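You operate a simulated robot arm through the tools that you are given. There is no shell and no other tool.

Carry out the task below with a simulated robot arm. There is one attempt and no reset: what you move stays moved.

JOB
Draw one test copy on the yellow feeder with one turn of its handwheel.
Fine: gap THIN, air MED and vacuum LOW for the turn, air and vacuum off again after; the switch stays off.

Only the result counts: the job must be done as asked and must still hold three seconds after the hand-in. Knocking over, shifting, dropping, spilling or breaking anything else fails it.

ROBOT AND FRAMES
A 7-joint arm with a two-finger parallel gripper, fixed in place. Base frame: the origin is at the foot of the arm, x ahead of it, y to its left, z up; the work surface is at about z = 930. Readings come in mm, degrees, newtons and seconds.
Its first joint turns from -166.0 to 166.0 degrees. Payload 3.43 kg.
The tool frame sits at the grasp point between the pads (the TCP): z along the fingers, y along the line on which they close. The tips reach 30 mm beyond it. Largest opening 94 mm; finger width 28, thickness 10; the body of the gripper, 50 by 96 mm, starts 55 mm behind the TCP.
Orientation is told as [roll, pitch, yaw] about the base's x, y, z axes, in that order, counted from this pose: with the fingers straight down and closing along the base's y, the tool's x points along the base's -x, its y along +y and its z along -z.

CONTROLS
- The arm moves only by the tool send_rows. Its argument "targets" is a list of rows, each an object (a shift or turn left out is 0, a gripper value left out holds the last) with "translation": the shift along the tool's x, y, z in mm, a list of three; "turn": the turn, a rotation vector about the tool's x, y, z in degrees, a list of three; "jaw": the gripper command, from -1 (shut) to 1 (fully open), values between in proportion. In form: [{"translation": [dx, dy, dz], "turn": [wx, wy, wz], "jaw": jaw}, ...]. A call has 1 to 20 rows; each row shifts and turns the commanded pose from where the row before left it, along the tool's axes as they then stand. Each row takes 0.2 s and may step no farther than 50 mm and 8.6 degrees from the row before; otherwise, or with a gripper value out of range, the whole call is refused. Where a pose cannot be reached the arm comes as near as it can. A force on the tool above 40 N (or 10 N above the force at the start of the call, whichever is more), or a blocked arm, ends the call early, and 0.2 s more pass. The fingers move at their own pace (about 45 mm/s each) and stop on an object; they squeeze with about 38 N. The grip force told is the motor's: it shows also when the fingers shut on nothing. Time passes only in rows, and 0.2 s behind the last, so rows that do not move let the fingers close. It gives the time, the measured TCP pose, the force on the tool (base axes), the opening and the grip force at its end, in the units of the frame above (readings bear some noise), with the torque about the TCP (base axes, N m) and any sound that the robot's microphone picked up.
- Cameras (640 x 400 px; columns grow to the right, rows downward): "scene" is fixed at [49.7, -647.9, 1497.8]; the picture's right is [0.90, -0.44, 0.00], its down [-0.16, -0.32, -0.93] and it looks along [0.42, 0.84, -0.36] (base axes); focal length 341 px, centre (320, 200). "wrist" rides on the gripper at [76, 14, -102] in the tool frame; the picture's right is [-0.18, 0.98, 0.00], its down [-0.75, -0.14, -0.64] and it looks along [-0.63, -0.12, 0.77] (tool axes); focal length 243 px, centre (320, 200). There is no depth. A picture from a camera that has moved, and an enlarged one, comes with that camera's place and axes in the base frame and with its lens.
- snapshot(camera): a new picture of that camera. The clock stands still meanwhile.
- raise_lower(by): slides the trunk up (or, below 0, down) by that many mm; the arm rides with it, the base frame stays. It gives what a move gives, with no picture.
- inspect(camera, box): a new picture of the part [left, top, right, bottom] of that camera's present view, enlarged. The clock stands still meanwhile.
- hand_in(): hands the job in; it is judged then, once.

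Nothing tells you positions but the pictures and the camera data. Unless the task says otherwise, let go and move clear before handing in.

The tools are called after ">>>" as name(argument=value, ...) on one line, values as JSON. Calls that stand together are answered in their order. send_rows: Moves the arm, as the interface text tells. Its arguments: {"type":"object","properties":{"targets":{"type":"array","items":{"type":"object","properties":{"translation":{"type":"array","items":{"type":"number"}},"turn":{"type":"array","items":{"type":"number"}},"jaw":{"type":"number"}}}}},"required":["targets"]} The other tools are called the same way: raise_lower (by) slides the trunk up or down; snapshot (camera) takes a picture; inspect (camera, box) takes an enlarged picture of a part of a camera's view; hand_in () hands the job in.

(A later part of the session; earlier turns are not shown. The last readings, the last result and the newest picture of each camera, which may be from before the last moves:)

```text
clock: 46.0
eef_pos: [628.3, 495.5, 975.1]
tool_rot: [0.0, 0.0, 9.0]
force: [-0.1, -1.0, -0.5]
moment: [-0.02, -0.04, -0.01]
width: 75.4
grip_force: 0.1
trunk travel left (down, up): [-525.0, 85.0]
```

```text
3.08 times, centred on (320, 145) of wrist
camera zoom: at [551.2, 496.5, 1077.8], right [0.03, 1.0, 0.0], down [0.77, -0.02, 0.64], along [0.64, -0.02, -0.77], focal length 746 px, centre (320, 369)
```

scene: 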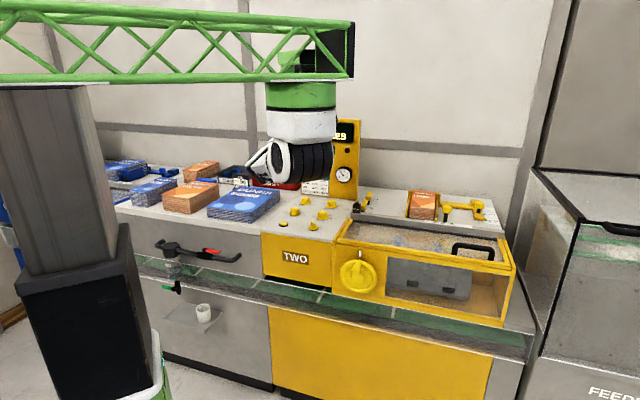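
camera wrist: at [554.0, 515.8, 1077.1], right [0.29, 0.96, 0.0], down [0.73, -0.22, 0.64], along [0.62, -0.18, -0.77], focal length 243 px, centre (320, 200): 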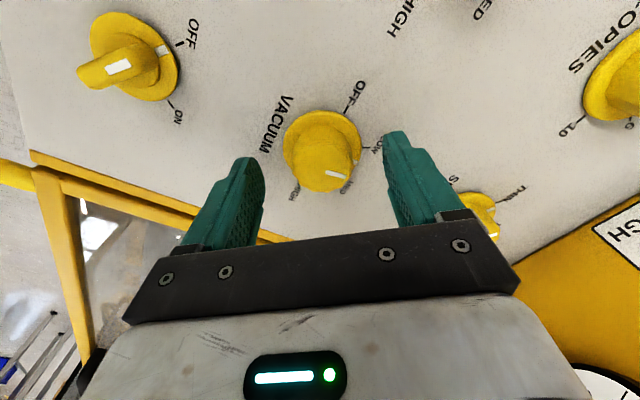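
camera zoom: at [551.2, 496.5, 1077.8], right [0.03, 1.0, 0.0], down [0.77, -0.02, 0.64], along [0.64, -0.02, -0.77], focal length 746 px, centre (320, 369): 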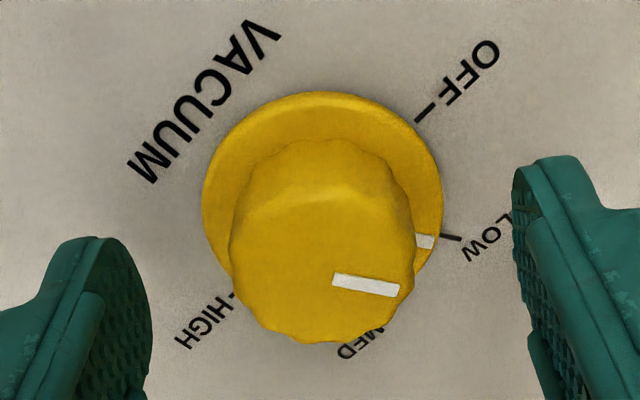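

VACUUM's pointer now lines up with LOW. Rise and verify all.

>>> send_rows(targets=[{"translation": [0, 0, -15]}, {"translation": [0, 0, -45]}, {"translation": [0, 0, -50]}, {"translation": [0, 0, -50]}, {"translation": [0, 0, -50]}, {}])

>>> inspect(camera="wrist", box=[220, 0, 480, 200])

>>> inspect(camera="scene", box=[325, 110, 375, 200])

>>> inspect(camera="wrist", box=[280, 50, 360, 140])

```text
clock: 47.4
eef_pos: [628.2, 495.1, 1186.1]
tool_rot: [0.0, 0.0, 9.0]
force: [-0.8, -0.2, -0.3]
moment: [-0.01, -0.03, 0.04]
width: 74.8
grip_force: 0.1
trunk travel left (down, up): [-525.0, 85.0]
```

```text
2.00 times, centred on (350, 100) of wrist
camera zoom: at [550.7, 496.6, 1288.7], right [0.03, 1.0, 0.0], down [0.77, -0.02, 0.64], along [0.64, -0.02, -0.77], focal length 485 px, centre (260, 400)
```

zoom: 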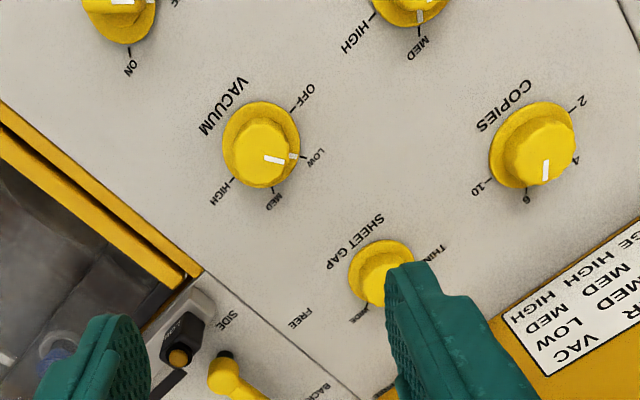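

```text
4.44 times, centred on (350, 155) of scene
camera zoom: at [49.7, -647.9, 1497.8], right [0.9, -0.44, 0.0], down [-0.16, -0.32, -0.93], along [0.42, 0.84, -0.36], focal length 1514 px, centre (187, 400)
```

zoom: 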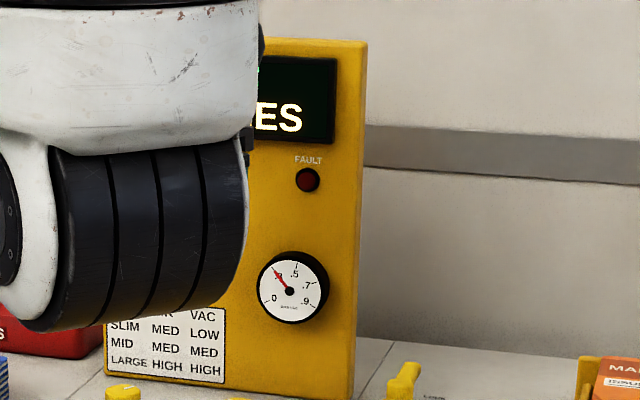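

```text
4.44 times, centred on (320, 95) of wrist
camera zoom: at [550.7, 496.6, 1288.7], right [0.03, 1.0, 0.0], down [0.77, -0.02, 0.64], along [0.64, -0.02, -0.77], focal length 1078 px, centre (320, 667)
```

zoom: 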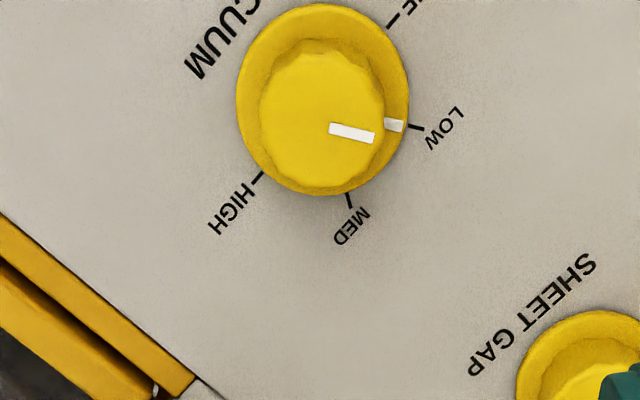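

All three settings are now right: gap THIN, air MED, vacuum LOW, and the gauge shows about .3. Next I'll go in front of the handwheel to inspect the crank and find the turning direction.

>>> send_rows(targets=[{"turn": [0, 0, -7.2]}, {"turn": [0, 0, -7.2]}, {"turn": [0, 0, -7.2]}, {"turn": [0, 0, -7.2]}, {"turn": [0, 0, -7.2]}, {"translation": [41.5, -20.3, 0]}, {"translation": [41.5, -20.3, 0]}, {"translation": [41.5, -20.3, 0]}, {"translation": [41.5, -20.3, 0]}, {"translation": [41.5, -20.3, 0]}, {"translation": [41.5, -20.3, 0]}, {"translation": [41.5, -20.3, 0]}, {"translation": [41.5, -20.3, 0]}, {"translation": [41.5, -20.3, 0]}, {"translation": [41.5, -20.3, 0]}, {}])

>>> snapshot(camera="wrist")

>>> snapshot(camera="scene")

```text
clock: 50.8
eef_pos: [513.4, 79.8, 1202.5]
tool_rot: [0.1, 0.0, 45.0]
force: [-0.1, -0.6, -0.1]
moment: [-0.02, 0.01, -0.01]
width: 75.4
grip_force: 0.1
out of reach, approached as far as the arm can: row 14, 15
trunk travel left (down, up): [-525.0, 85.0]
```

```text
taken
camera wrist: at [448.5, 35.4, 1305.8], right [-0.56, 0.83, 0.0], down [0.63, 0.43, 0.64], along [0.53, 0.36, -0.77], focal length 243 px, centre (320, 200)
```

wrist: 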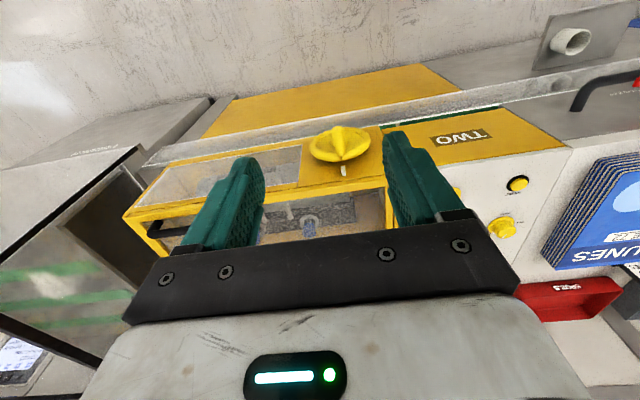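

```text
taken
```

scene: 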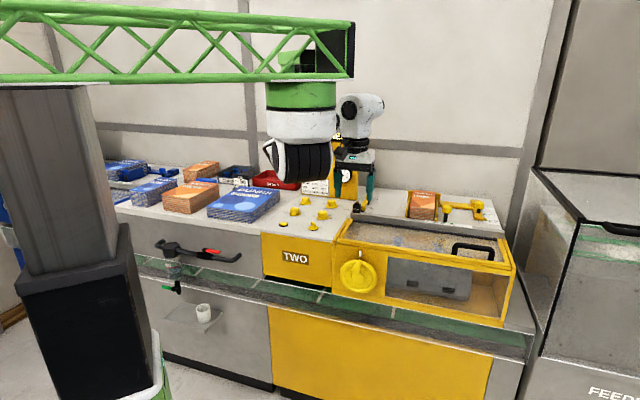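

The arm hangs from the boom, so close to its axis high poses are out of reach; lower should work. I'll descend in front of the wheel.

>>> send_rows(targets=[{"translation": [0, 0, 40]}, {"translation": [0, 0, 40]}, {"translation": [0, 0, 40]}, {"translation": [0, 0, 40]}, {}])

>>> snapshot(camera="wrist")

>>> snapshot(camera="scene")

```text
clock: 52.0
eef_pos: [513.0, 80.1, 1203.3]
tool_rot: [0.0, 0.0, 45.0]
force: [0.4, 0.1, 0.0]
moment: [-0.01, -0.05, -0.04]
width: 75.2
grip_force: 0.1
out of reach, approached as far as the arm can: row 1, 2, 3, 4
trunk travel left (down, up): [-525.0, 85.0]
```

```text
taken
camera wrist: at [448.8, 35.8, 1305.7], right [-0.57, 0.82, 0.0], down [0.63, 0.43, 0.64], along [0.53, 0.36, -0.77], focal length 243 px, centre (320, 200)
```

wrist: 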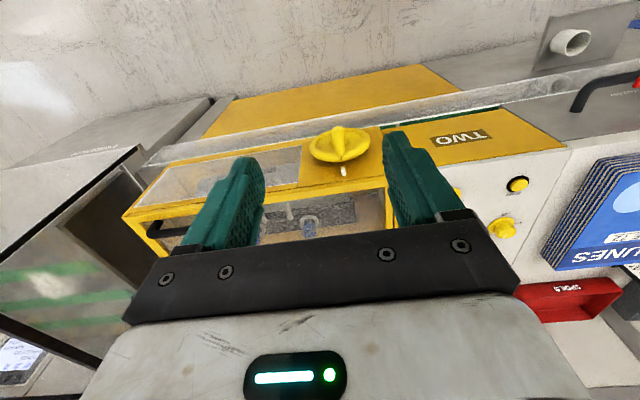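

```text
taken
```

scene: 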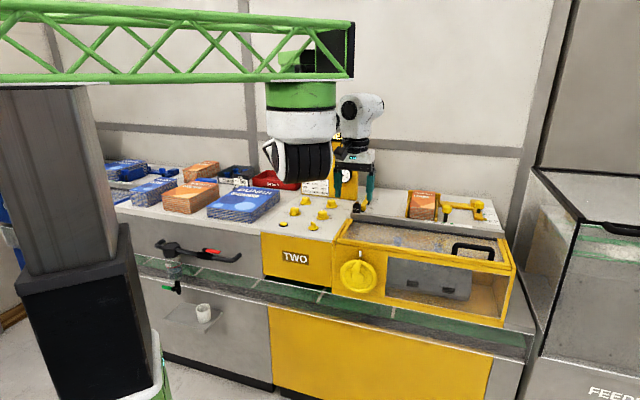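

Stuck there; I'll back off a bit to understand the limit.

>>> send_rows(targets=[{"translation": [-41.5, 20.3, 0]}, {"translation": [-41.5, 20.3, 0]}, {}])

```text
clock: 52.8
eef_pos: [543.0, 167.9, 1202.6]
tool_rot: [0.0, -0.1, 44.9]
force: [-0.2, -0.1, -0.5]
moment: [-0.03, -0.02, 0.0]
width: 75.6
grip_force: 0.1
trunk travel left (down, up): [-525.0, 85.0]
```

>>> send_rows(targets=[{"translation": [0, 0, 40]}, {"translation": [0, 0, 40]}, {"translation": [0, 0, 40]}, {"translation": [0, 0, 30]}, {}])

>>> snapshot(camera="wrist")

>>> snapshot(camera="scene")

```text
clock: 54.0
eef_pos: [543.9, 167.7, 1052.7]
tool_rot: [0.0, 0.0, 45.0]
force: [-0.4, 0.3, 0.3]
moment: [0.05, 0.0, -0.04]
width: 75.2
grip_force: 0.1
trunk travel left (down, up): [-525.0, 85.0]
```

```text
taken
camera wrist: at [479.0, 123.3, 1155.8], right [-0.57, 0.82, 0.0], down [0.63, 0.43, 0.64], along [0.53, 0.36, -0.77], focal length 243 px, centre (320, 200)
```

wrist: 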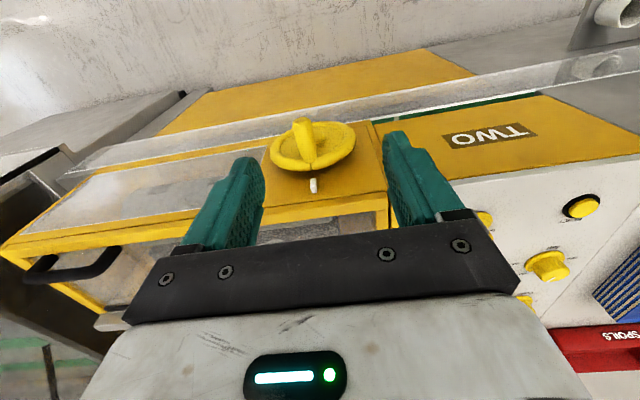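

```text
taken
```

scene: 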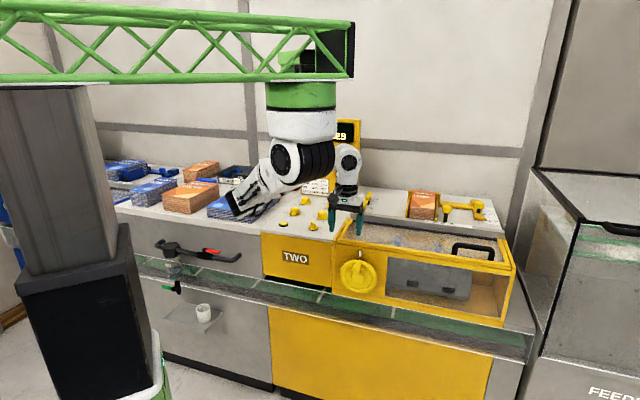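

>>> inspect(camera="wrist", box=[240, 90, 400, 220])

>>> inspect(camera="wrist", box=[0, 30, 320, 230])

>>> inspect(camera="scene", box=[300, 110, 380, 220])

```text
3.08 times, centred on (320, 155) of wrist
camera zoom: at [479.0, 123.3, 1155.8], right [-0.57, 0.82, 0.0], down [0.63, 0.43, 0.64], along [0.53, 0.36, -0.77], focal length 746 px, centre (320, 338)
```

zoom: 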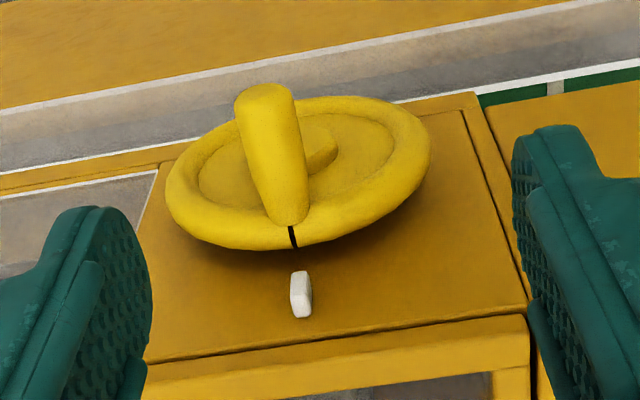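

```text
2.00 times, centred on (160, 130) of wrist
camera zoom: at [479.0, 123.3, 1155.8], right [-0.57, 0.82, 0.0], down [0.63, 0.43, 0.64], along [0.53, 0.36, -0.77], focal length 485 px, centre (640, 340)
```

zoom: 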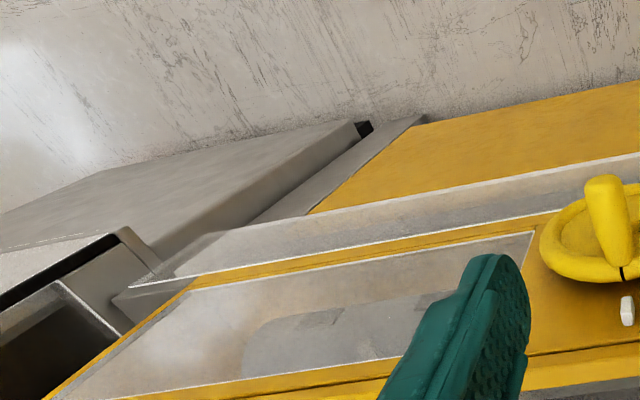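

```text
3.64 times, centred on (340, 165) of scene
camera zoom: at [49.7, -647.9, 1497.8], right [0.9, -0.44, 0.0], down [-0.16, -0.32, -0.93], along [0.42, 0.84, -0.36], focal length 1238 px, centre (247, 327)
```

zoom: 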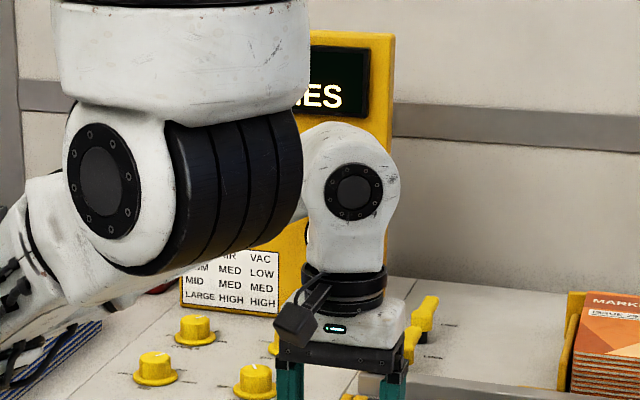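

The handle's free end triangulates to about (588, 171, 869), its base on the rim to (626, 207, 871), and the wheel axis to z≈809. I'll look for any direction arrow around the wheel, drum and panel.

>>> inspect(camera="scene", box=[380, 250, 480, 310])

>>> inspect(camera="scene", box=[335, 245, 385, 300])

>>> inspect(camera="scene", box=[400, 185, 520, 260])

>>> inspect(camera="scene", box=[110, 230, 350, 340])

```text
6.40 times, centred on (430, 280) of scene
camera zoom: at [49.7, -647.9, 1497.8], right [0.9, -0.44, 0.0], down [-0.16, -0.32, -0.93], along [0.42, 0.84, -0.36], focal length 2180 px, centre (-384, -312)
```

zoom: 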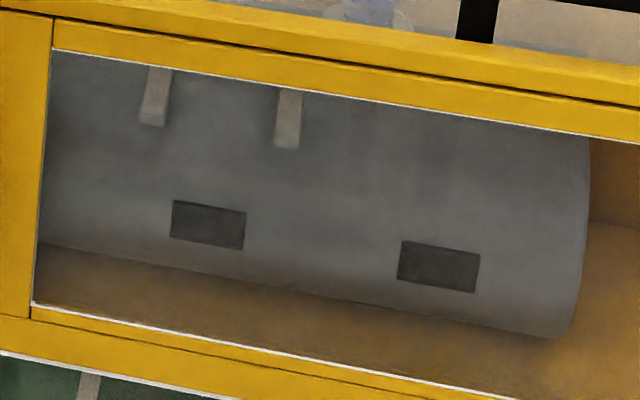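

```text
7.27 times, centred on (360, 272) of scene
camera zoom: at [49.7, -647.9, 1497.8], right [0.9, -0.44, 0.0], down [-0.16, -0.32, -0.93], along [0.42, 0.84, -0.36], focal length 2477 px, centre (29, -327)
```

zoom: 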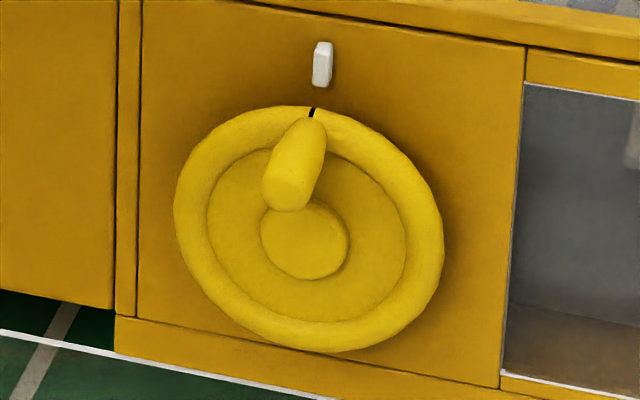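

```text
5.33 times, centred on (460, 222) of scene
camera zoom: at [49.7, -647.9, 1497.8], right [0.9, -0.44, 0.0], down [-0.16, -0.32, -0.93], along [0.42, 0.84, -0.36], focal length 1816 px, centre (-427, 80)
```

zoom: 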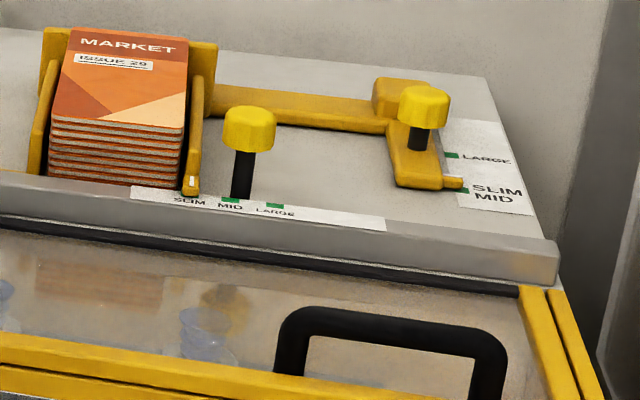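

```text
2.67 times, centred on (230, 285) of scene
camera zoom: at [49.7, -647.9, 1497.8], right [0.9, -0.44, 0.0], down [-0.16, -0.32, -0.93], along [0.42, 0.84, -0.36], focal length 908 px, centre (560, -27)
```

zoom: 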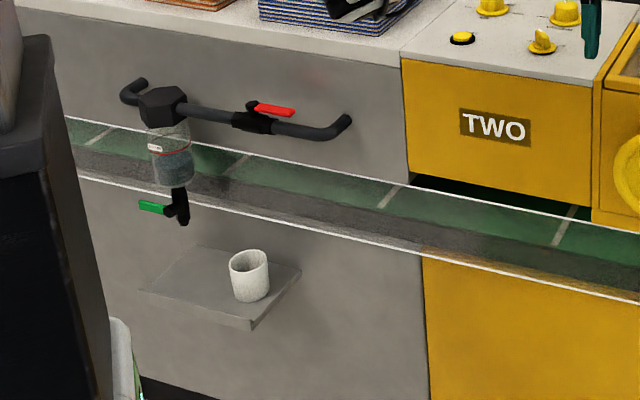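

No arrow is marked; clockwise from the front is the natural direction, and I'll check the drum after a small turn. I'll tilt the tool 20° so the hand leans away from the machine, then hover above the handle.

>>> send_rows(targets=[{"turn": [0, -6.67, 0]}, {"turn": [0, -6.67, 0]}, {"turn": [0, -6.66, 0]}, {"translation": [-5.1, -9.6, 28.4]}, {"translation": [-5.1, -9.6, 28.4]}, {"translation": [-5.1, -9.6, 28.4]}, {}])

>>> snapshot(camera="wrist")

>>> snapshot(camera="scene")

```text
clock: 55.6
eef_pos: [601.2, 178.8, 978.7]
tool_rot: [0.0, -19.9, 44.9]
force: [-0.5, -0.8, 0.0]
moment: [0.03, -0.02, 0.03]
width: 75.1
grip_force: 0.1
out of reach, approached as far as the arm can: row 3
trunk travel left (down, up): [-525.0, 85.0]
```

```text
taken
camera wrist: at [515.9, 112.9, 1048.3], right [-0.57, 0.82, 0.06], down [0.44, 0.25, 0.86], along [0.69, 0.52, -0.5], focal length 243 px, centre (320, 200)
```

wrist: 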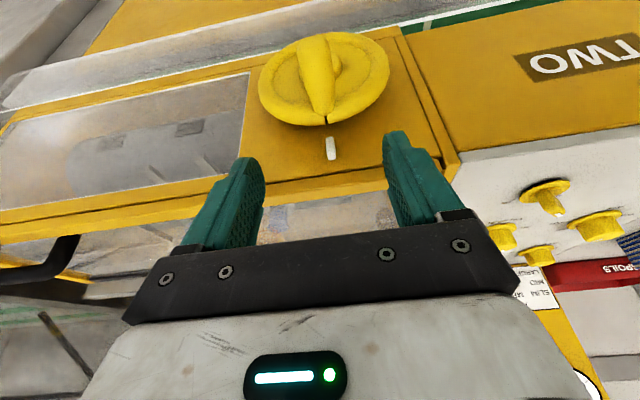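

```text
taken
```

scene: 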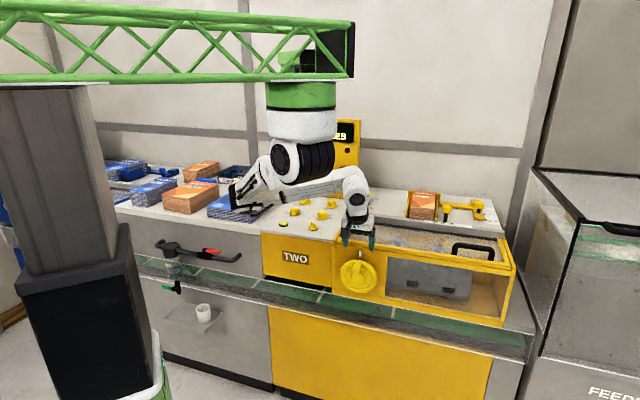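

Close to the reach limit; raising the trunk will give more margin. I'll raise it 80 mm and come back down.

>>> raise_lower(by=80)

>>> send_rows(targets=[{"translation": [13.7, 0, 37.6]}, {"translation": [13.7, 0, 37.6]}, {}])

>>> snapshot(camera="wrist")

>>> inspect(camera="wrist", box=[240, 20, 400, 170])

>>> snapshot(camera="scene")

```text
clock: 56.8
eef_pos: [600.9, 178.5, 1058.2]
tool_rot: [-0.1, -20.0, 45.0]
force: [0.3, -0.2, 0.2]
moment: [0.03, -0.02, 0.01]
width: 75.1
grip_force: 0.1
trunk travel left (down, up): [-605.0, 5.0]
```

```text
clock: 57.6
eef_pos: [601.4, 180.2, 977.6]
tool_rot: [0.0, -20.0, 45.0]
force: [-0.4, 0.3, 0.0]
moment: [-0.02, -0.02, 0.02]
width: 75.1
grip_force: 0.0
trunk travel left (down, up): [-605.0, 5.0]
```

```text
taken
camera wrist: at [515.3, 113.4, 1048.2], right [-0.57, 0.82, 0.06], down [0.45, 0.25, 0.86], along [0.69, 0.52, -0.5], focal length 243 px, centre (320, 200)
```

wrist: 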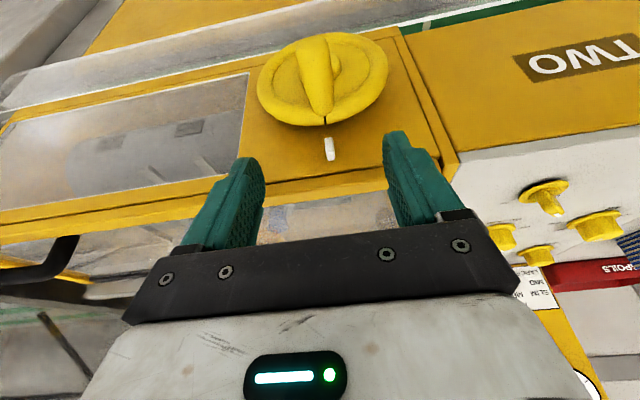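

```text
2.67 times, centred on (320, 95) of wrist
camera zoom: at [515.3, 113.4, 1048.2], right [-0.57, 0.82, 0.06], down [0.45, 0.25, 0.86], along [0.69, 0.52, -0.5], focal length 647 px, centre (320, 480)
```

zoom: 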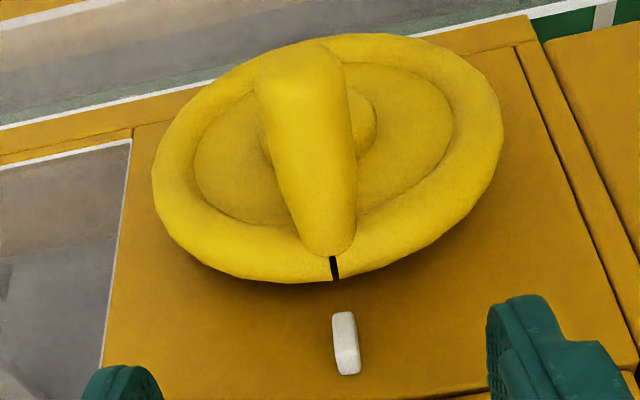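

```text
taken
```

scene: 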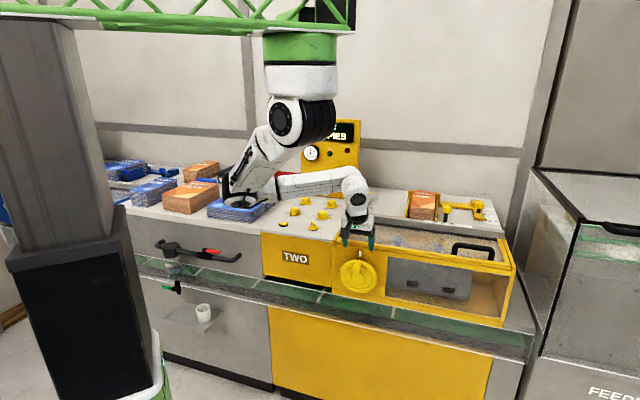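

The handle end is confirmed at about (589, 171.5, 869). Descending to straddle the handle.

>>> send_rows(targets=[{"translation": [9.8, 0.65, 22.9]}, {"translation": [9.8, 0.65, 22.9]}, {"translation": [9.8, 0.65, 22.9]}, {"translation": [9.8, 0.65, 22.9]}, {}])

>>> snapshot(camera="wrist")

>>> inspect(camera="scene", box=[310, 180, 410, 300])

```text
clock: 58.8
eef_pos: [595.4, 176.9, 879.5]
tool_rot: [0.0, -19.9, 45.0]
force: [0.3, 0.4, 0.7]
moment: [0.0, -0.04, -0.03]
width: 75.4
grip_force: 0.0
trunk travel left (down, up): [-605.0, 5.0]
```

```text
taken
camera wrist: at [509.3, 111.2, 949.4], right [-0.57, 0.82, 0.06], down [0.44, 0.25, 0.86], along [0.69, 0.52, -0.5], focal length 243 px, centre (320, 200)
```

wrist: 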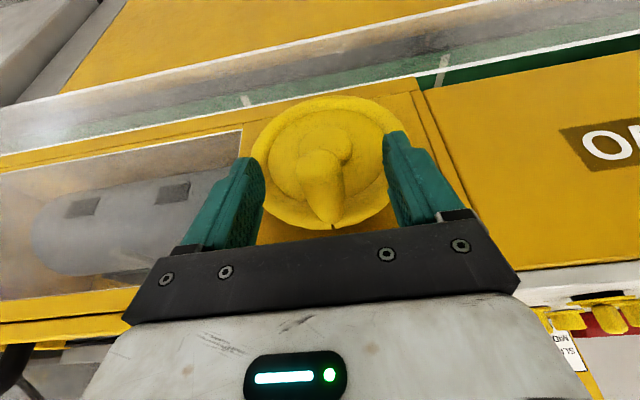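

```text
3.33 times, centred on (360, 240) of scene
camera zoom: at [49.7, -647.9, 1497.8], right [0.9, -0.44, 0.0], down [-0.16, -0.32, -0.93], along [0.42, 0.84, -0.36], focal length 1135 px, centre (187, 67)
```

zoom: 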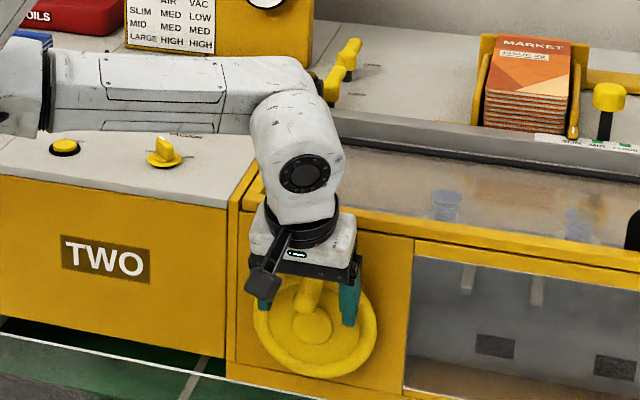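

The handle is nicely between the fingers. Close.

>>> send_rows(targets=[{"jaw": -1}, {}, {}, {}, {}])

>>> snapshot(camera="wrist")

```text
clock: 60.0
eef_pos: [594.7, 177.7, 880.6]
tool_rot: [0.0, -20.0, 45.0]
force: [-4.3, 1.7, 1.7]
moment: [0.07, 0.18, -0.02]
width: 27.9
grip_force: 44.5
trunk travel left (down, up): [-605.0, 5.0]
```

```text
taken
camera wrist: at [509.0, 111.6, 949.8], right [-0.57, 0.82, 0.06], down [0.45, 0.25, 0.86], along [0.69, 0.52, -0.5], focal length 243 px, centre (320, 200)
```

wrist: 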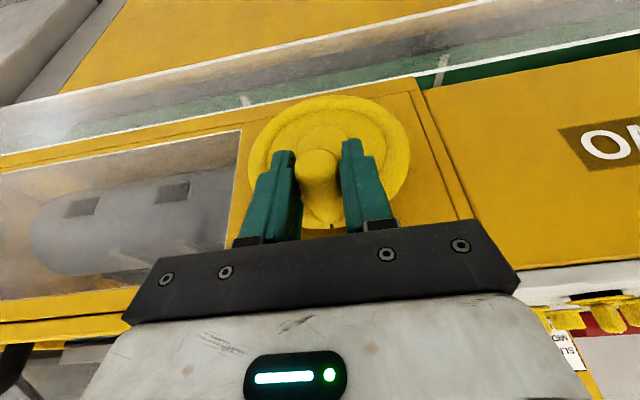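

Gripped at 27.9 mm. I'll turn 30° clockwise as a first arc and check forces and the drum.

>>> send_rows(targets=[{"translation": [0.08, -5.23, 0.22]}, {"translation": [0.23, -5.19, 0.64]}, {"translation": [0.39, -5.11, 1.06]}, {"translation": [0.54, -4.99, 1.49]}, {"translation": [0.68, -4.84, 1.88]}, {"translation": [0.83, -4.64, 2.27]}, {}])

>>> snapshot(camera="wrist")

>>> inspect(camera="scene", box=[320, 220, 480, 320])

```text
clock: 61.6
eef_pos: [618.3, 154.7, 871.1]
tool_rot: [-0.1, -20.2, 45.0]
force: [4.0, 3.3, 13.4]
moment: [-0.15, 0.55, 0.13]
width: 27.1
grip_force: 45.2
trunk travel left (down, up): [-605.0, 5.0]
```

```text
taken
camera wrist: at [531.5, 89.1, 941.3], right [-0.57, 0.82, 0.06], down [0.44, 0.25, 0.86], along [0.69, 0.52, -0.5], focal length 243 px, centre (320, 200)
```

wrist: 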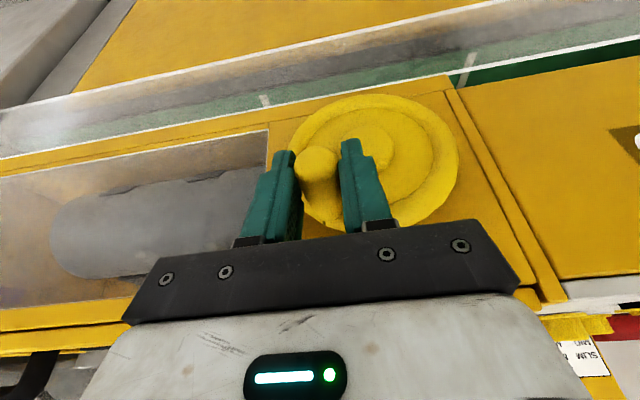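

```text
4.00 times, centred on (400, 270) of scene
camera zoom: at [49.7, -647.9, 1497.8], right [0.9, -0.44, 0.0], down [-0.16, -0.32, -0.93], along [0.42, 0.84, -0.36], focal length 1362 px, centre (0, -80)
```

zoom: 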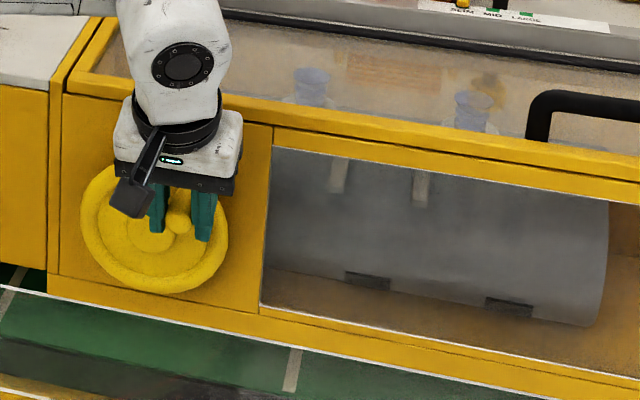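

The drum's front surface moved down (feed direction), so clockwise is right. The forces are small; continuing along the circle (r≈62).

>>> send_rows(targets=[{"translation": [0.63, -5.47, 1.73]}, {"translation": [1.46, -4.9, 4.0]}, {"translation": [1.62, -4.42, 4.47]}, {"translation": [1.77, -3.91, 4.87]}, {"translation": [1.9, -3.34, 5.23]}, {}])

>>> snapshot(camera="wrist")

```text
clock: 63.0
eef_pos: [633.4, 138.9, 849.4]
tool_rot: [0.0, -20.0, 44.9]
force: [1.7, -5.1, 5.5]
moment: [0.36, -0.2, 0.89]
width: 23.2
grip_force: 44.9
trunk travel left (down, up): [-605.0, 5.0]
```

```text
taken
camera wrist: at [546.9, 73.3, 919.1], right [-0.57, 0.82, 0.06], down [0.45, 0.25, 0.86], along [0.69, 0.52, -0.51], focal length 243 px, centre (320, 200)
```

wrist: 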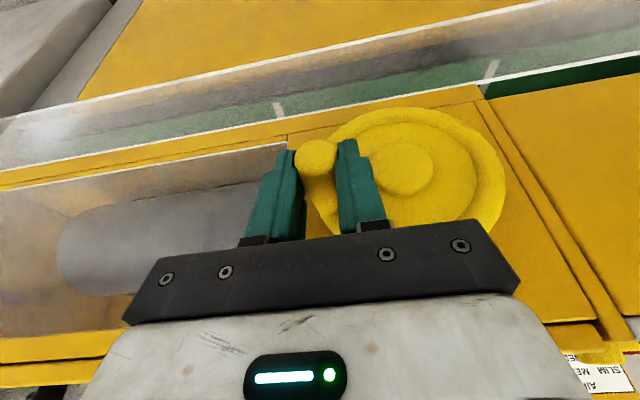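

The handle slid a few mm toward the tips; the radius fits 60 mm. I'll continue to 90° with that radius.

>>> send_rows(targets=[{"translation": [2.0, -2.25, 5.51]}, {"translation": [2.08, -1.63, 5.71]}, {"translation": [2.12, -0.98, 5.83]}, {"translation": [2.14, -0.33, 5.89]}, {}])

>>> inspect(camera="wrist", box=[220, 90, 520, 260])

>>> inspect(camera="scene", box=[320, 220, 480, 320])

```text
clock: 64.2
eef_pos: [635.5, 136.8, 823.6]
tool_rot: [0.1, -20.1, 45.0]
force: [-5.7, -2.9, 2.2]
moment: [0.26, -0.16, 0.22]
width: 23.4
grip_force: 44.3
trunk travel left (down, up): [-605.0, 5.0]
```

```text
2.13 times, centred on (370, 175) of wrist
camera zoom: at [549.7, 70.9, 894.7], right [-0.57, 0.82, 0.06], down [0.45, 0.24, 0.86], along [0.69, 0.52, -0.51], focal length 518 px, centre (213, 253)
```

zoom: 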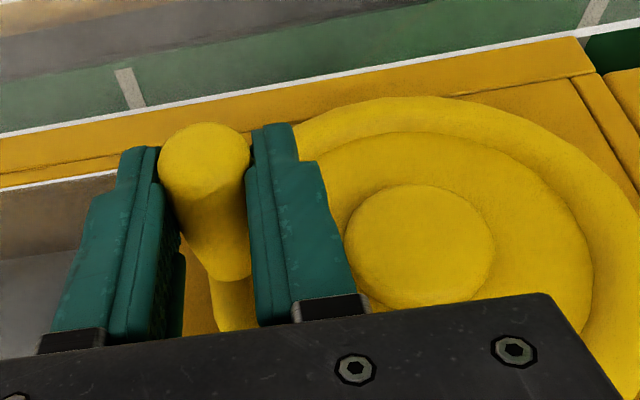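

```text
4.00 times, centred on (400, 270) of scene
camera zoom: at [49.7, -647.9, 1497.8], right [0.9, -0.44, 0.0], down [-0.16, -0.32, -0.93], along [0.42, 0.84, -0.36], focal length 1362 px, centre (0, -80)
```

zoom: 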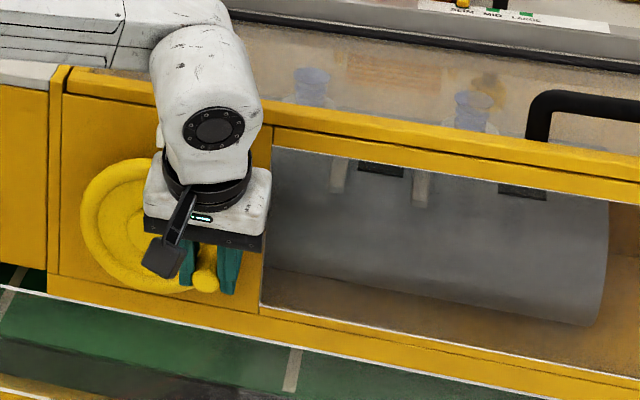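

The wheel is at ~93°. Continuing down the right side to 135°.

>>> send_rows(targets=[{"translation": [2.2, 0.65, 6.05]}, {"translation": [2.17, 1.28, 5.96]}, {"translation": [2.11, 1.91, 5.8]}, {"translation": [2.03, 2.51, 5.59]}, {"translation": [1.93, 3.09, 5.3]}, {"translation": [1.81, 3.63, 4.98]}, {"translation": [1.67, 4.13, 4.6]}, {}])

>>> snapshot(camera="wrist")

>>> inspect(camera="scene", box=[320, 220, 480, 320])

```text
clock: 66.2
eef_pos: [623.3, 150.5, 785.9]
tool_rot: [0.1, -20.1, 45.0]
force: [-11.5, 0.4, 22.6]
moment: [0.44, 0.6, -0.08]
width: 23.0
grip_force: 45.3
trunk travel left (down, up): [-605.0, 5.0]
stopped in row 8: the force on the tool passed its limit at 40 N (the readings are from after the stop); the commanded pose is now the measured one
```

```text
taken
camera wrist: at [537.3, 84.2, 855.6], right [-0.57, 0.82, 0.07], down [0.44, 0.24, 0.86], along [0.69, 0.52, -0.5], focal length 243 px, centre (320, 200)
```

wrist: 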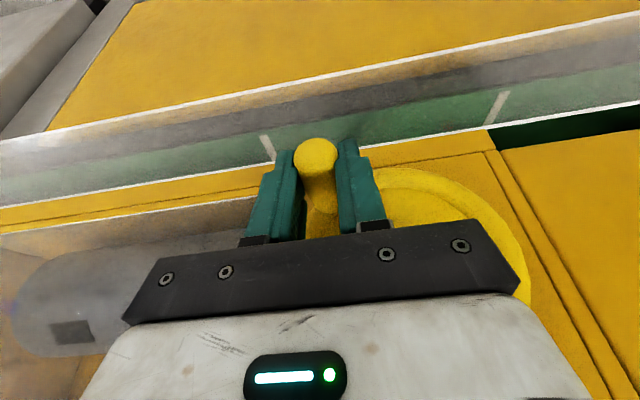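

```text
4.00 times, centred on (400, 270) of scene
camera zoom: at [49.7, -647.9, 1497.8], right [0.9, -0.44, 0.0], down [-0.16, -0.32, -0.93], along [0.42, 0.84, -0.36], focal length 1362 px, centre (0, -80)
```

zoom: 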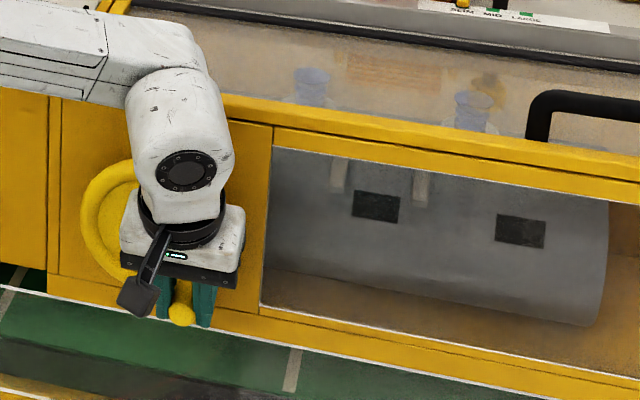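

The rod is at ~135° with the force just over the limit because my path pushed slightly low. Continuing to the bottom with a corrected arc.

>>> send_rows(targets=[{"translation": [1.2, 4.3, 3.3]}, {"translation": [1.2, 5, 3.3]}, {"translation": [1.0, 5.3, 2.7]}, {"translation": [0.82, 5.6, 2.26]}, {}])

>>> inspect(camera="scene", box=[320, 220, 480, 320])

```text
clock: 67.3
eef_pos: [609.4, 163.6, 773.0]
tool_rot: [0.0, -20.2, 45.0]
force: [-3.1, 1.3, 30.7]
moment: [0.27, 0.12, -0.47]
width: 23.5
grip_force: 44.7
trunk travel left (down, up): [-605.0, 5.0]
```

```text
4.00 times, centred on (400, 270) of scene
camera zoom: at [49.7, -647.9, 1497.8], right [0.9, -0.44, 0.0], down [-0.16, -0.32, -0.93], along [0.42, 0.84, -0.36], focal length 1362 px, centre (0, -80)
```

zoom: 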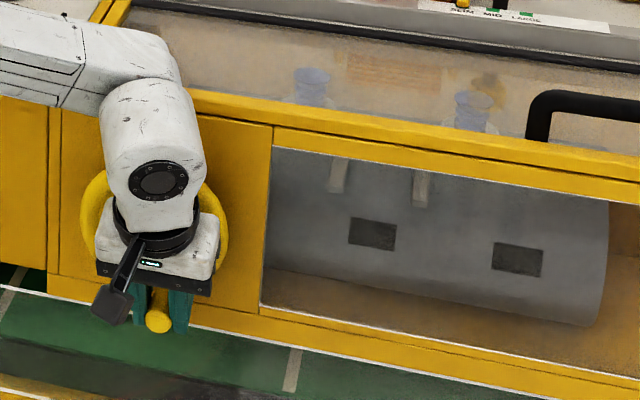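

>>> send_rows(targets=[{"translation": [-0.3, 5.15, -0.8]}, {"translation": [0, 5.15, 0]}, {"translation": [0, 5.15, 0]}, {"translation": [0, 5.15, 0]}, {}])

>>> inspect(camera="scene", box=[320, 220, 480, 320])

>>> snapshot(camera="wrist")

```text
clock: 68.5
eef_pos: [594.1, 177.8, 771.8]
tool_rot: [0.0, -20.0, 44.9]
force: [10.1, -0.8, -13.2]
moment: [-0.28, 0.6, -1.48]
width: 23.5
grip_force: 44.5
trunk travel left (down, up): [-605.0, 5.0]
```

```text
4.00 times, centred on (400, 270) of scene
camera zoom: at [49.7, -647.9, 1497.8], right [0.9, -0.44, 0.0], down [-0.16, -0.32, -0.93], along [0.42, 0.84, -0.36], focal length 1362 px, centre (0, -80)
```

zoom: 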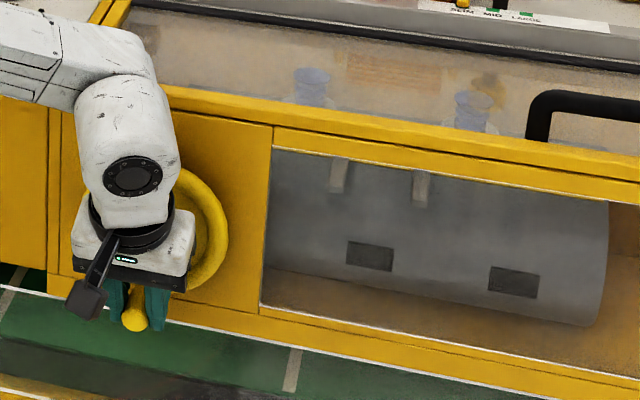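

```text
taken
camera wrist: at [508.7, 112.7, 843.0], right [-0.57, 0.82, 0.07], down [0.45, 0.24, 0.86], along [0.69, 0.52, -0.51], focal length 243 px, centre (320, 200)
```

wrist: 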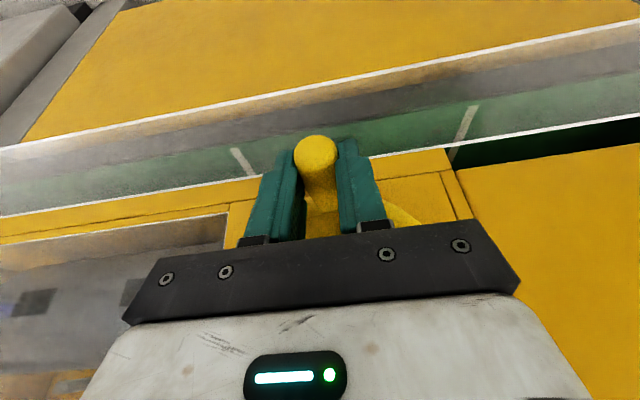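

At the bottom (180°) — a stable spot. I'll regrip deeper here: open, lower 12 mm, close.

>>> send_rows(targets=[{"jaw": -0.3}, {"jaw": 0.0}, {"jaw": 0.1}, {"translation": [2, 0, 5.6]}, {"translation": [2.1, 0, 5.7]}, {}])

>>> snapshot(camera="wrist")

>>> inspect(camera="scene", box=[320, 220, 480, 320])

```text
clock: 70.0
eef_pos: [594.2, 177.2, 760.6]
tool_rot: [-0.1, -20.1, 45.1]
force: [0.6, -0.6, -0.2]
moment: [0.0, 0.02, 0.02]
width: 51.7
grip_force: 0.0
trunk travel left (down, up): [-605.0, 5.0]
```

```text
taken
camera wrist: at [508.8, 112.5, 831.2], right [-0.57, 0.82, 0.06], down [0.44, 0.25, 0.86], along [0.69, 0.52, -0.5], focal length 243 px, centre (320, 200)
```

wrist: 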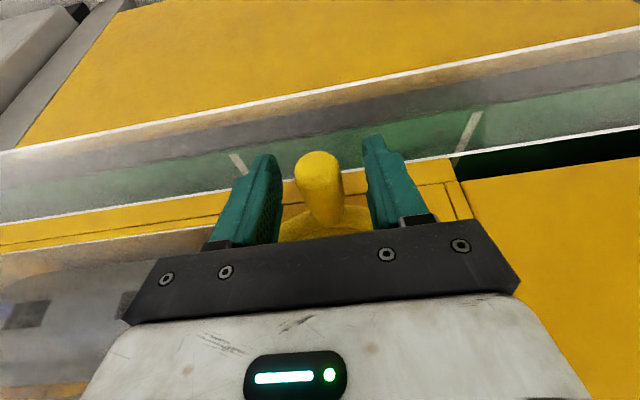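

```text
4.00 times, centred on (400, 270) of scene
camera zoom: at [49.7, -647.9, 1497.8], right [0.9, -0.44, 0.0], down [-0.16, -0.32, -0.93], along [0.42, 0.84, -0.36], focal length 1362 px, centre (0, -80)
```

zoom: 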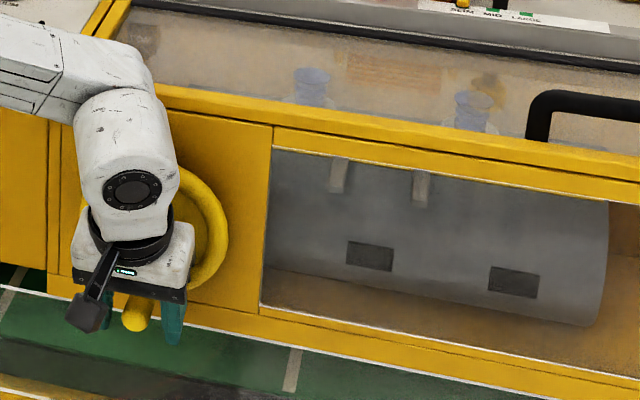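

>>> send_rows(targets=[{"translation": [2, 0.4, 5.6]}, {"jaw": -1}, {}, {}, {}])

>>> snapshot(camera="wrist")

```text
clock: 71.2
eef_pos: [594.6, 177.8, 754.4]
tool_rot: [0.0, -20.1, 45.2]
force: [2.0, -0.9, -1.8]
moment: [0.16, 0.03, -0.04]
width: 28.7
grip_force: 45.4
trunk travel left (down, up): [-605.0, 5.0]
```

```text
taken
camera wrist: at [508.7, 113.0, 825.4], right [-0.57, 0.82, 0.06], down [0.44, 0.25, 0.86], along [0.69, 0.52, -0.5], focal length 243 px, centre (320, 200)
```

wrist: 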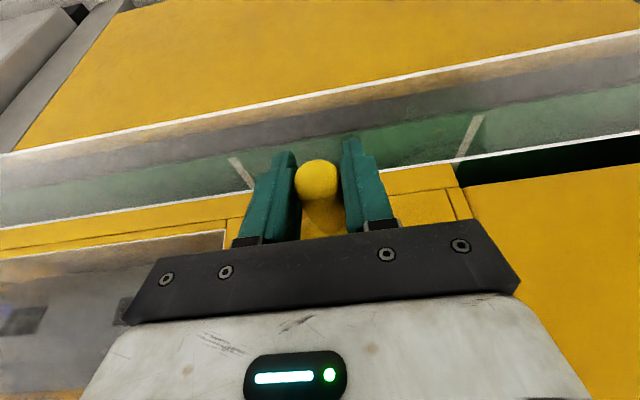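

Good deep grip (28.7 mm), r=60 confirmed. Going up the left side: first to ~228°.

>>> send_rows(targets=[{"translation": [-0.11, 6.25, -0.31]}, {"translation": [-0.34, 6.18, -0.92]}, {"translation": [-0.55, 6.05, -1.52]}, {"translation": [-0.77, 5.84, -2.11]}, {"translation": [-0.97, 5.58, -2.67]}, {"translation": [-1.17, 5.25, -3.2]}, {"translation": [-1.35, 4.86, -3.7]}, {"translation": [-1.52, 4.43, -4.16]}, {}])

>>> snapshot(camera="wrist")

>>> inspect(camera="scene", box=[320, 220, 480, 320])

```text
clock: 73.2
eef_pos: [561.6, 208.6, 775.2]
tool_rot: [0.0, -20.1, 45.0]
force: [8.9, -10.0, -9.0]
moment: [0.37, 0.69, -0.43]
width: 28.1
grip_force: 44.7
trunk travel left (down, up): [-605.0, 5.0]
```

```text
taken
camera wrist: at [477.7, 143.8, 845.0], right [-0.57, 0.82, 0.06], down [0.44, 0.25, 0.86], along [0.69, 0.52, -0.5], focal length 243 px, centre (320, 200)
```

wrist: 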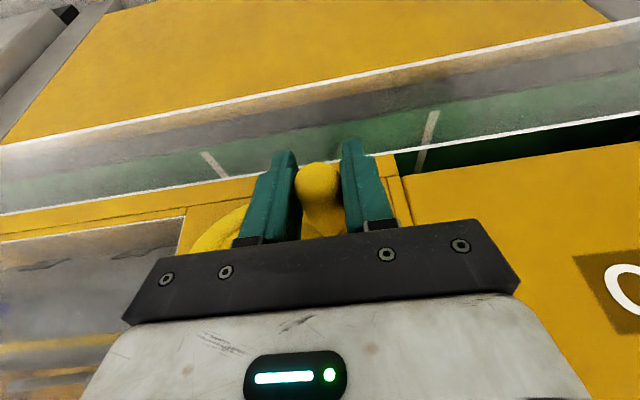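

```text
4.00 times, centred on (400, 270) of scene
camera zoom: at [49.7, -647.9, 1497.8], right [0.9, -0.44, 0.0], down [-0.16, -0.32, -0.93], along [0.42, 0.84, -0.36], focal length 1362 px, centre (0, -80)
```

zoom: 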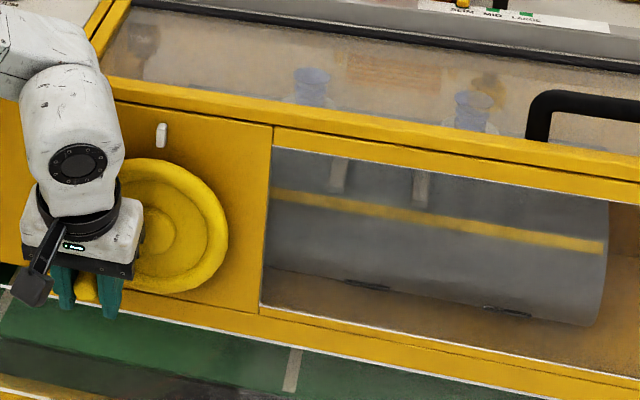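

Tracking well (≈229°, low force). Continuing to 270°.

>>> send_rows(targets=[{"translation": [-1.66, 3.94, -4.57]}, {"translation": [-1.8, 3.41, -4.94]}, {"translation": [-1.91, 2.84, -5.25]}, {"translation": [-2.0, 2.24, -5.49]}, {"translation": [-2.07, 1.62, -5.69]}, {"translation": [-2.11, 0.98, -5.81]}, {"translation": [-2.14, 0.33, -5.88]}, {}])

>>> snapshot(camera="wrist")

>>> inspect(camera="scene", box=[320, 220, 480, 320])

```text
clock: 75.0
eef_pos: [555.8, 218.7, 815.3]
tool_rot: [-0.2, -20.1, 45.1]
force: [18.0, -22.8, -8.7]
moment: [0.13, 0.32, 0.54]
width: 28.2
grip_force: 44.8
trunk travel left (down, up): [-605.0, 5.0]
```

```text
taken
camera wrist: at [468.2, 153.7, 885.8], right [-0.57, 0.82, 0.06], down [0.44, 0.25, 0.86], along [0.69, 0.52, -0.5], focal length 243 px, centre (320, 200)
```

wrist: 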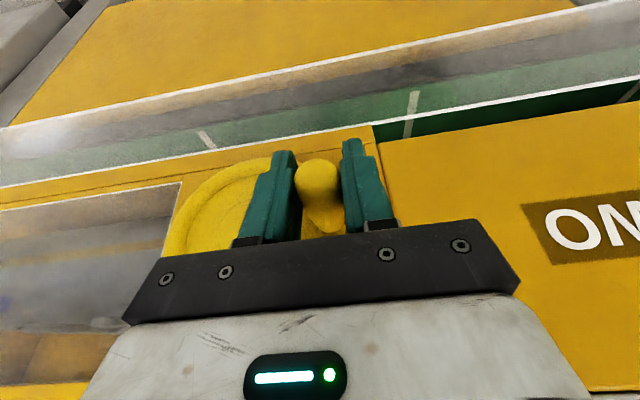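

```text
4.00 times, centred on (400, 270) of scene
camera zoom: at [49.7, -647.9, 1497.8], right [0.9, -0.44, 0.0], down [-0.16, -0.32, -0.93], along [0.42, 0.84, -0.36], focal length 1362 px, centre (0, -80)
```

zoom: 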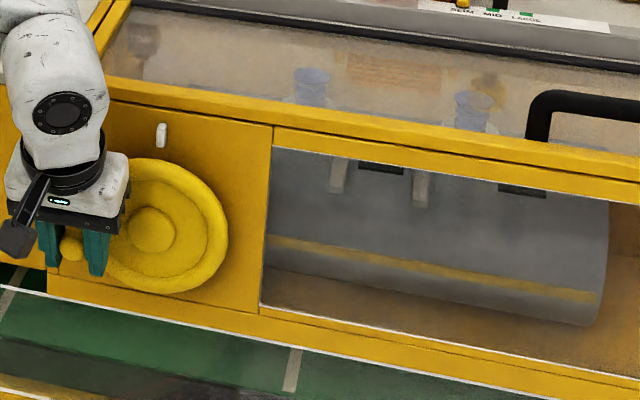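

At ~271° with 29 N sideways — the path is slightly wide; I'll correct the center and radius (r≈57.5) and continue to 312°.

>>> send_rows(targets=[{"translation": [-1.16, -3.8, -3.2]}, {"translation": [-2.03, -0.95, -5.58]}, {"translation": [-1.99, -1.55, -5.47]}, {"translation": [-1.92, -2.16, -5.28]}, {"translation": [-1.83, -2.73, -5.04]}, {"translation": [-1.73, -3.28, -4.75]}, {"translation": [-1.6, -3.79, -4.39]}, {}])

>>> snapshot(camera="wrist")

>>> inspect(camera="scene", box=[320, 220, 480, 320])

```text
clock: 76.7
eef_pos: [561.9, 212.3, 851.9]
tool_rot: [1.1, -20.1, 45.1]
force: [-18.4, 4.3, 16.4]
moment: [-0.14, 0.01, -0.22]
width: 27.9
grip_force: 45.2
trunk travel left (down, up): [-605.0, 5.0]
stopped in row 8: the force on the tool passed its limit at 42 N (the readings are from after the stop); the commanded pose is now the measured one
```

```text
taken
camera wrist: at [477.6, 145.4, 922.5], right [-0.58, 0.81, 0.08], down [0.45, 0.24, 0.86], along [0.68, 0.53, -0.5], focal length 243 px, centre (320, 200)
```

wrist: 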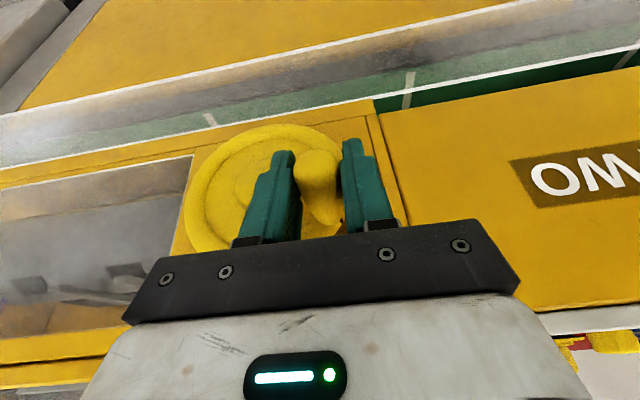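

```text
4.00 times, centred on (400, 270) of scene
camera zoom: at [49.7, -647.9, 1497.8], right [0.9, -0.44, 0.0], down [-0.16, -0.32, -0.93], along [0.42, 0.84, -0.36], focal length 1362 px, centre (0, -80)
```

zoom: 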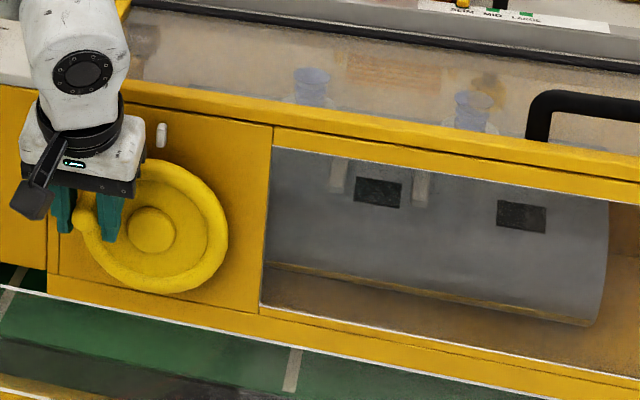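

At ~303–306°; the fit gives center (296.5, 820) and r=60. Continuing with the corrected arc.

>>> send_rows(targets=[{"translation": [-1.85, -2.0, -5.08]}, {"translation": [-1.62, -4.12, -4.46]}, {"translation": [-1.46, -4.59, -4.02]}, {"translation": [-1.29, -5.02, -3.55]}, {}])

>>> inspect(camera="scene", box=[320, 220, 480, 320])

```text
clock: 78.0
eef_pos: [574.0, 201.4, 871.4]
tool_rot: [0.9, -20.2, 45.1]
force: [-14.6, 2.2, 21.2]
moment: [-0.13, 0.4, -0.18]
width: 27.1
grip_force: 44.9
trunk travel left (down, up): [-605.0, 5.0]
stopped in row 5: the force on the tool passed its limit at 41 N (the readings are from after the stop); the commanded pose is now the measured one
```

```text
4.00 times, centred on (400, 270) of scene
camera zoom: at [49.7, -647.9, 1497.8], right [0.9, -0.44, 0.0], down [-0.16, -0.32, -0.93], along [0.42, 0.84, -0.36], focal length 1362 px, centre (0, -80)
```

zoom: 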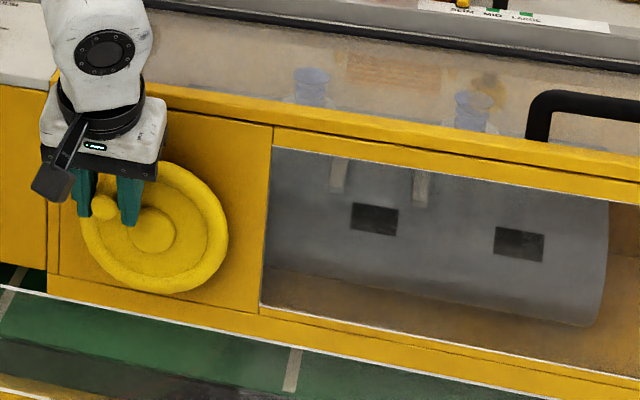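

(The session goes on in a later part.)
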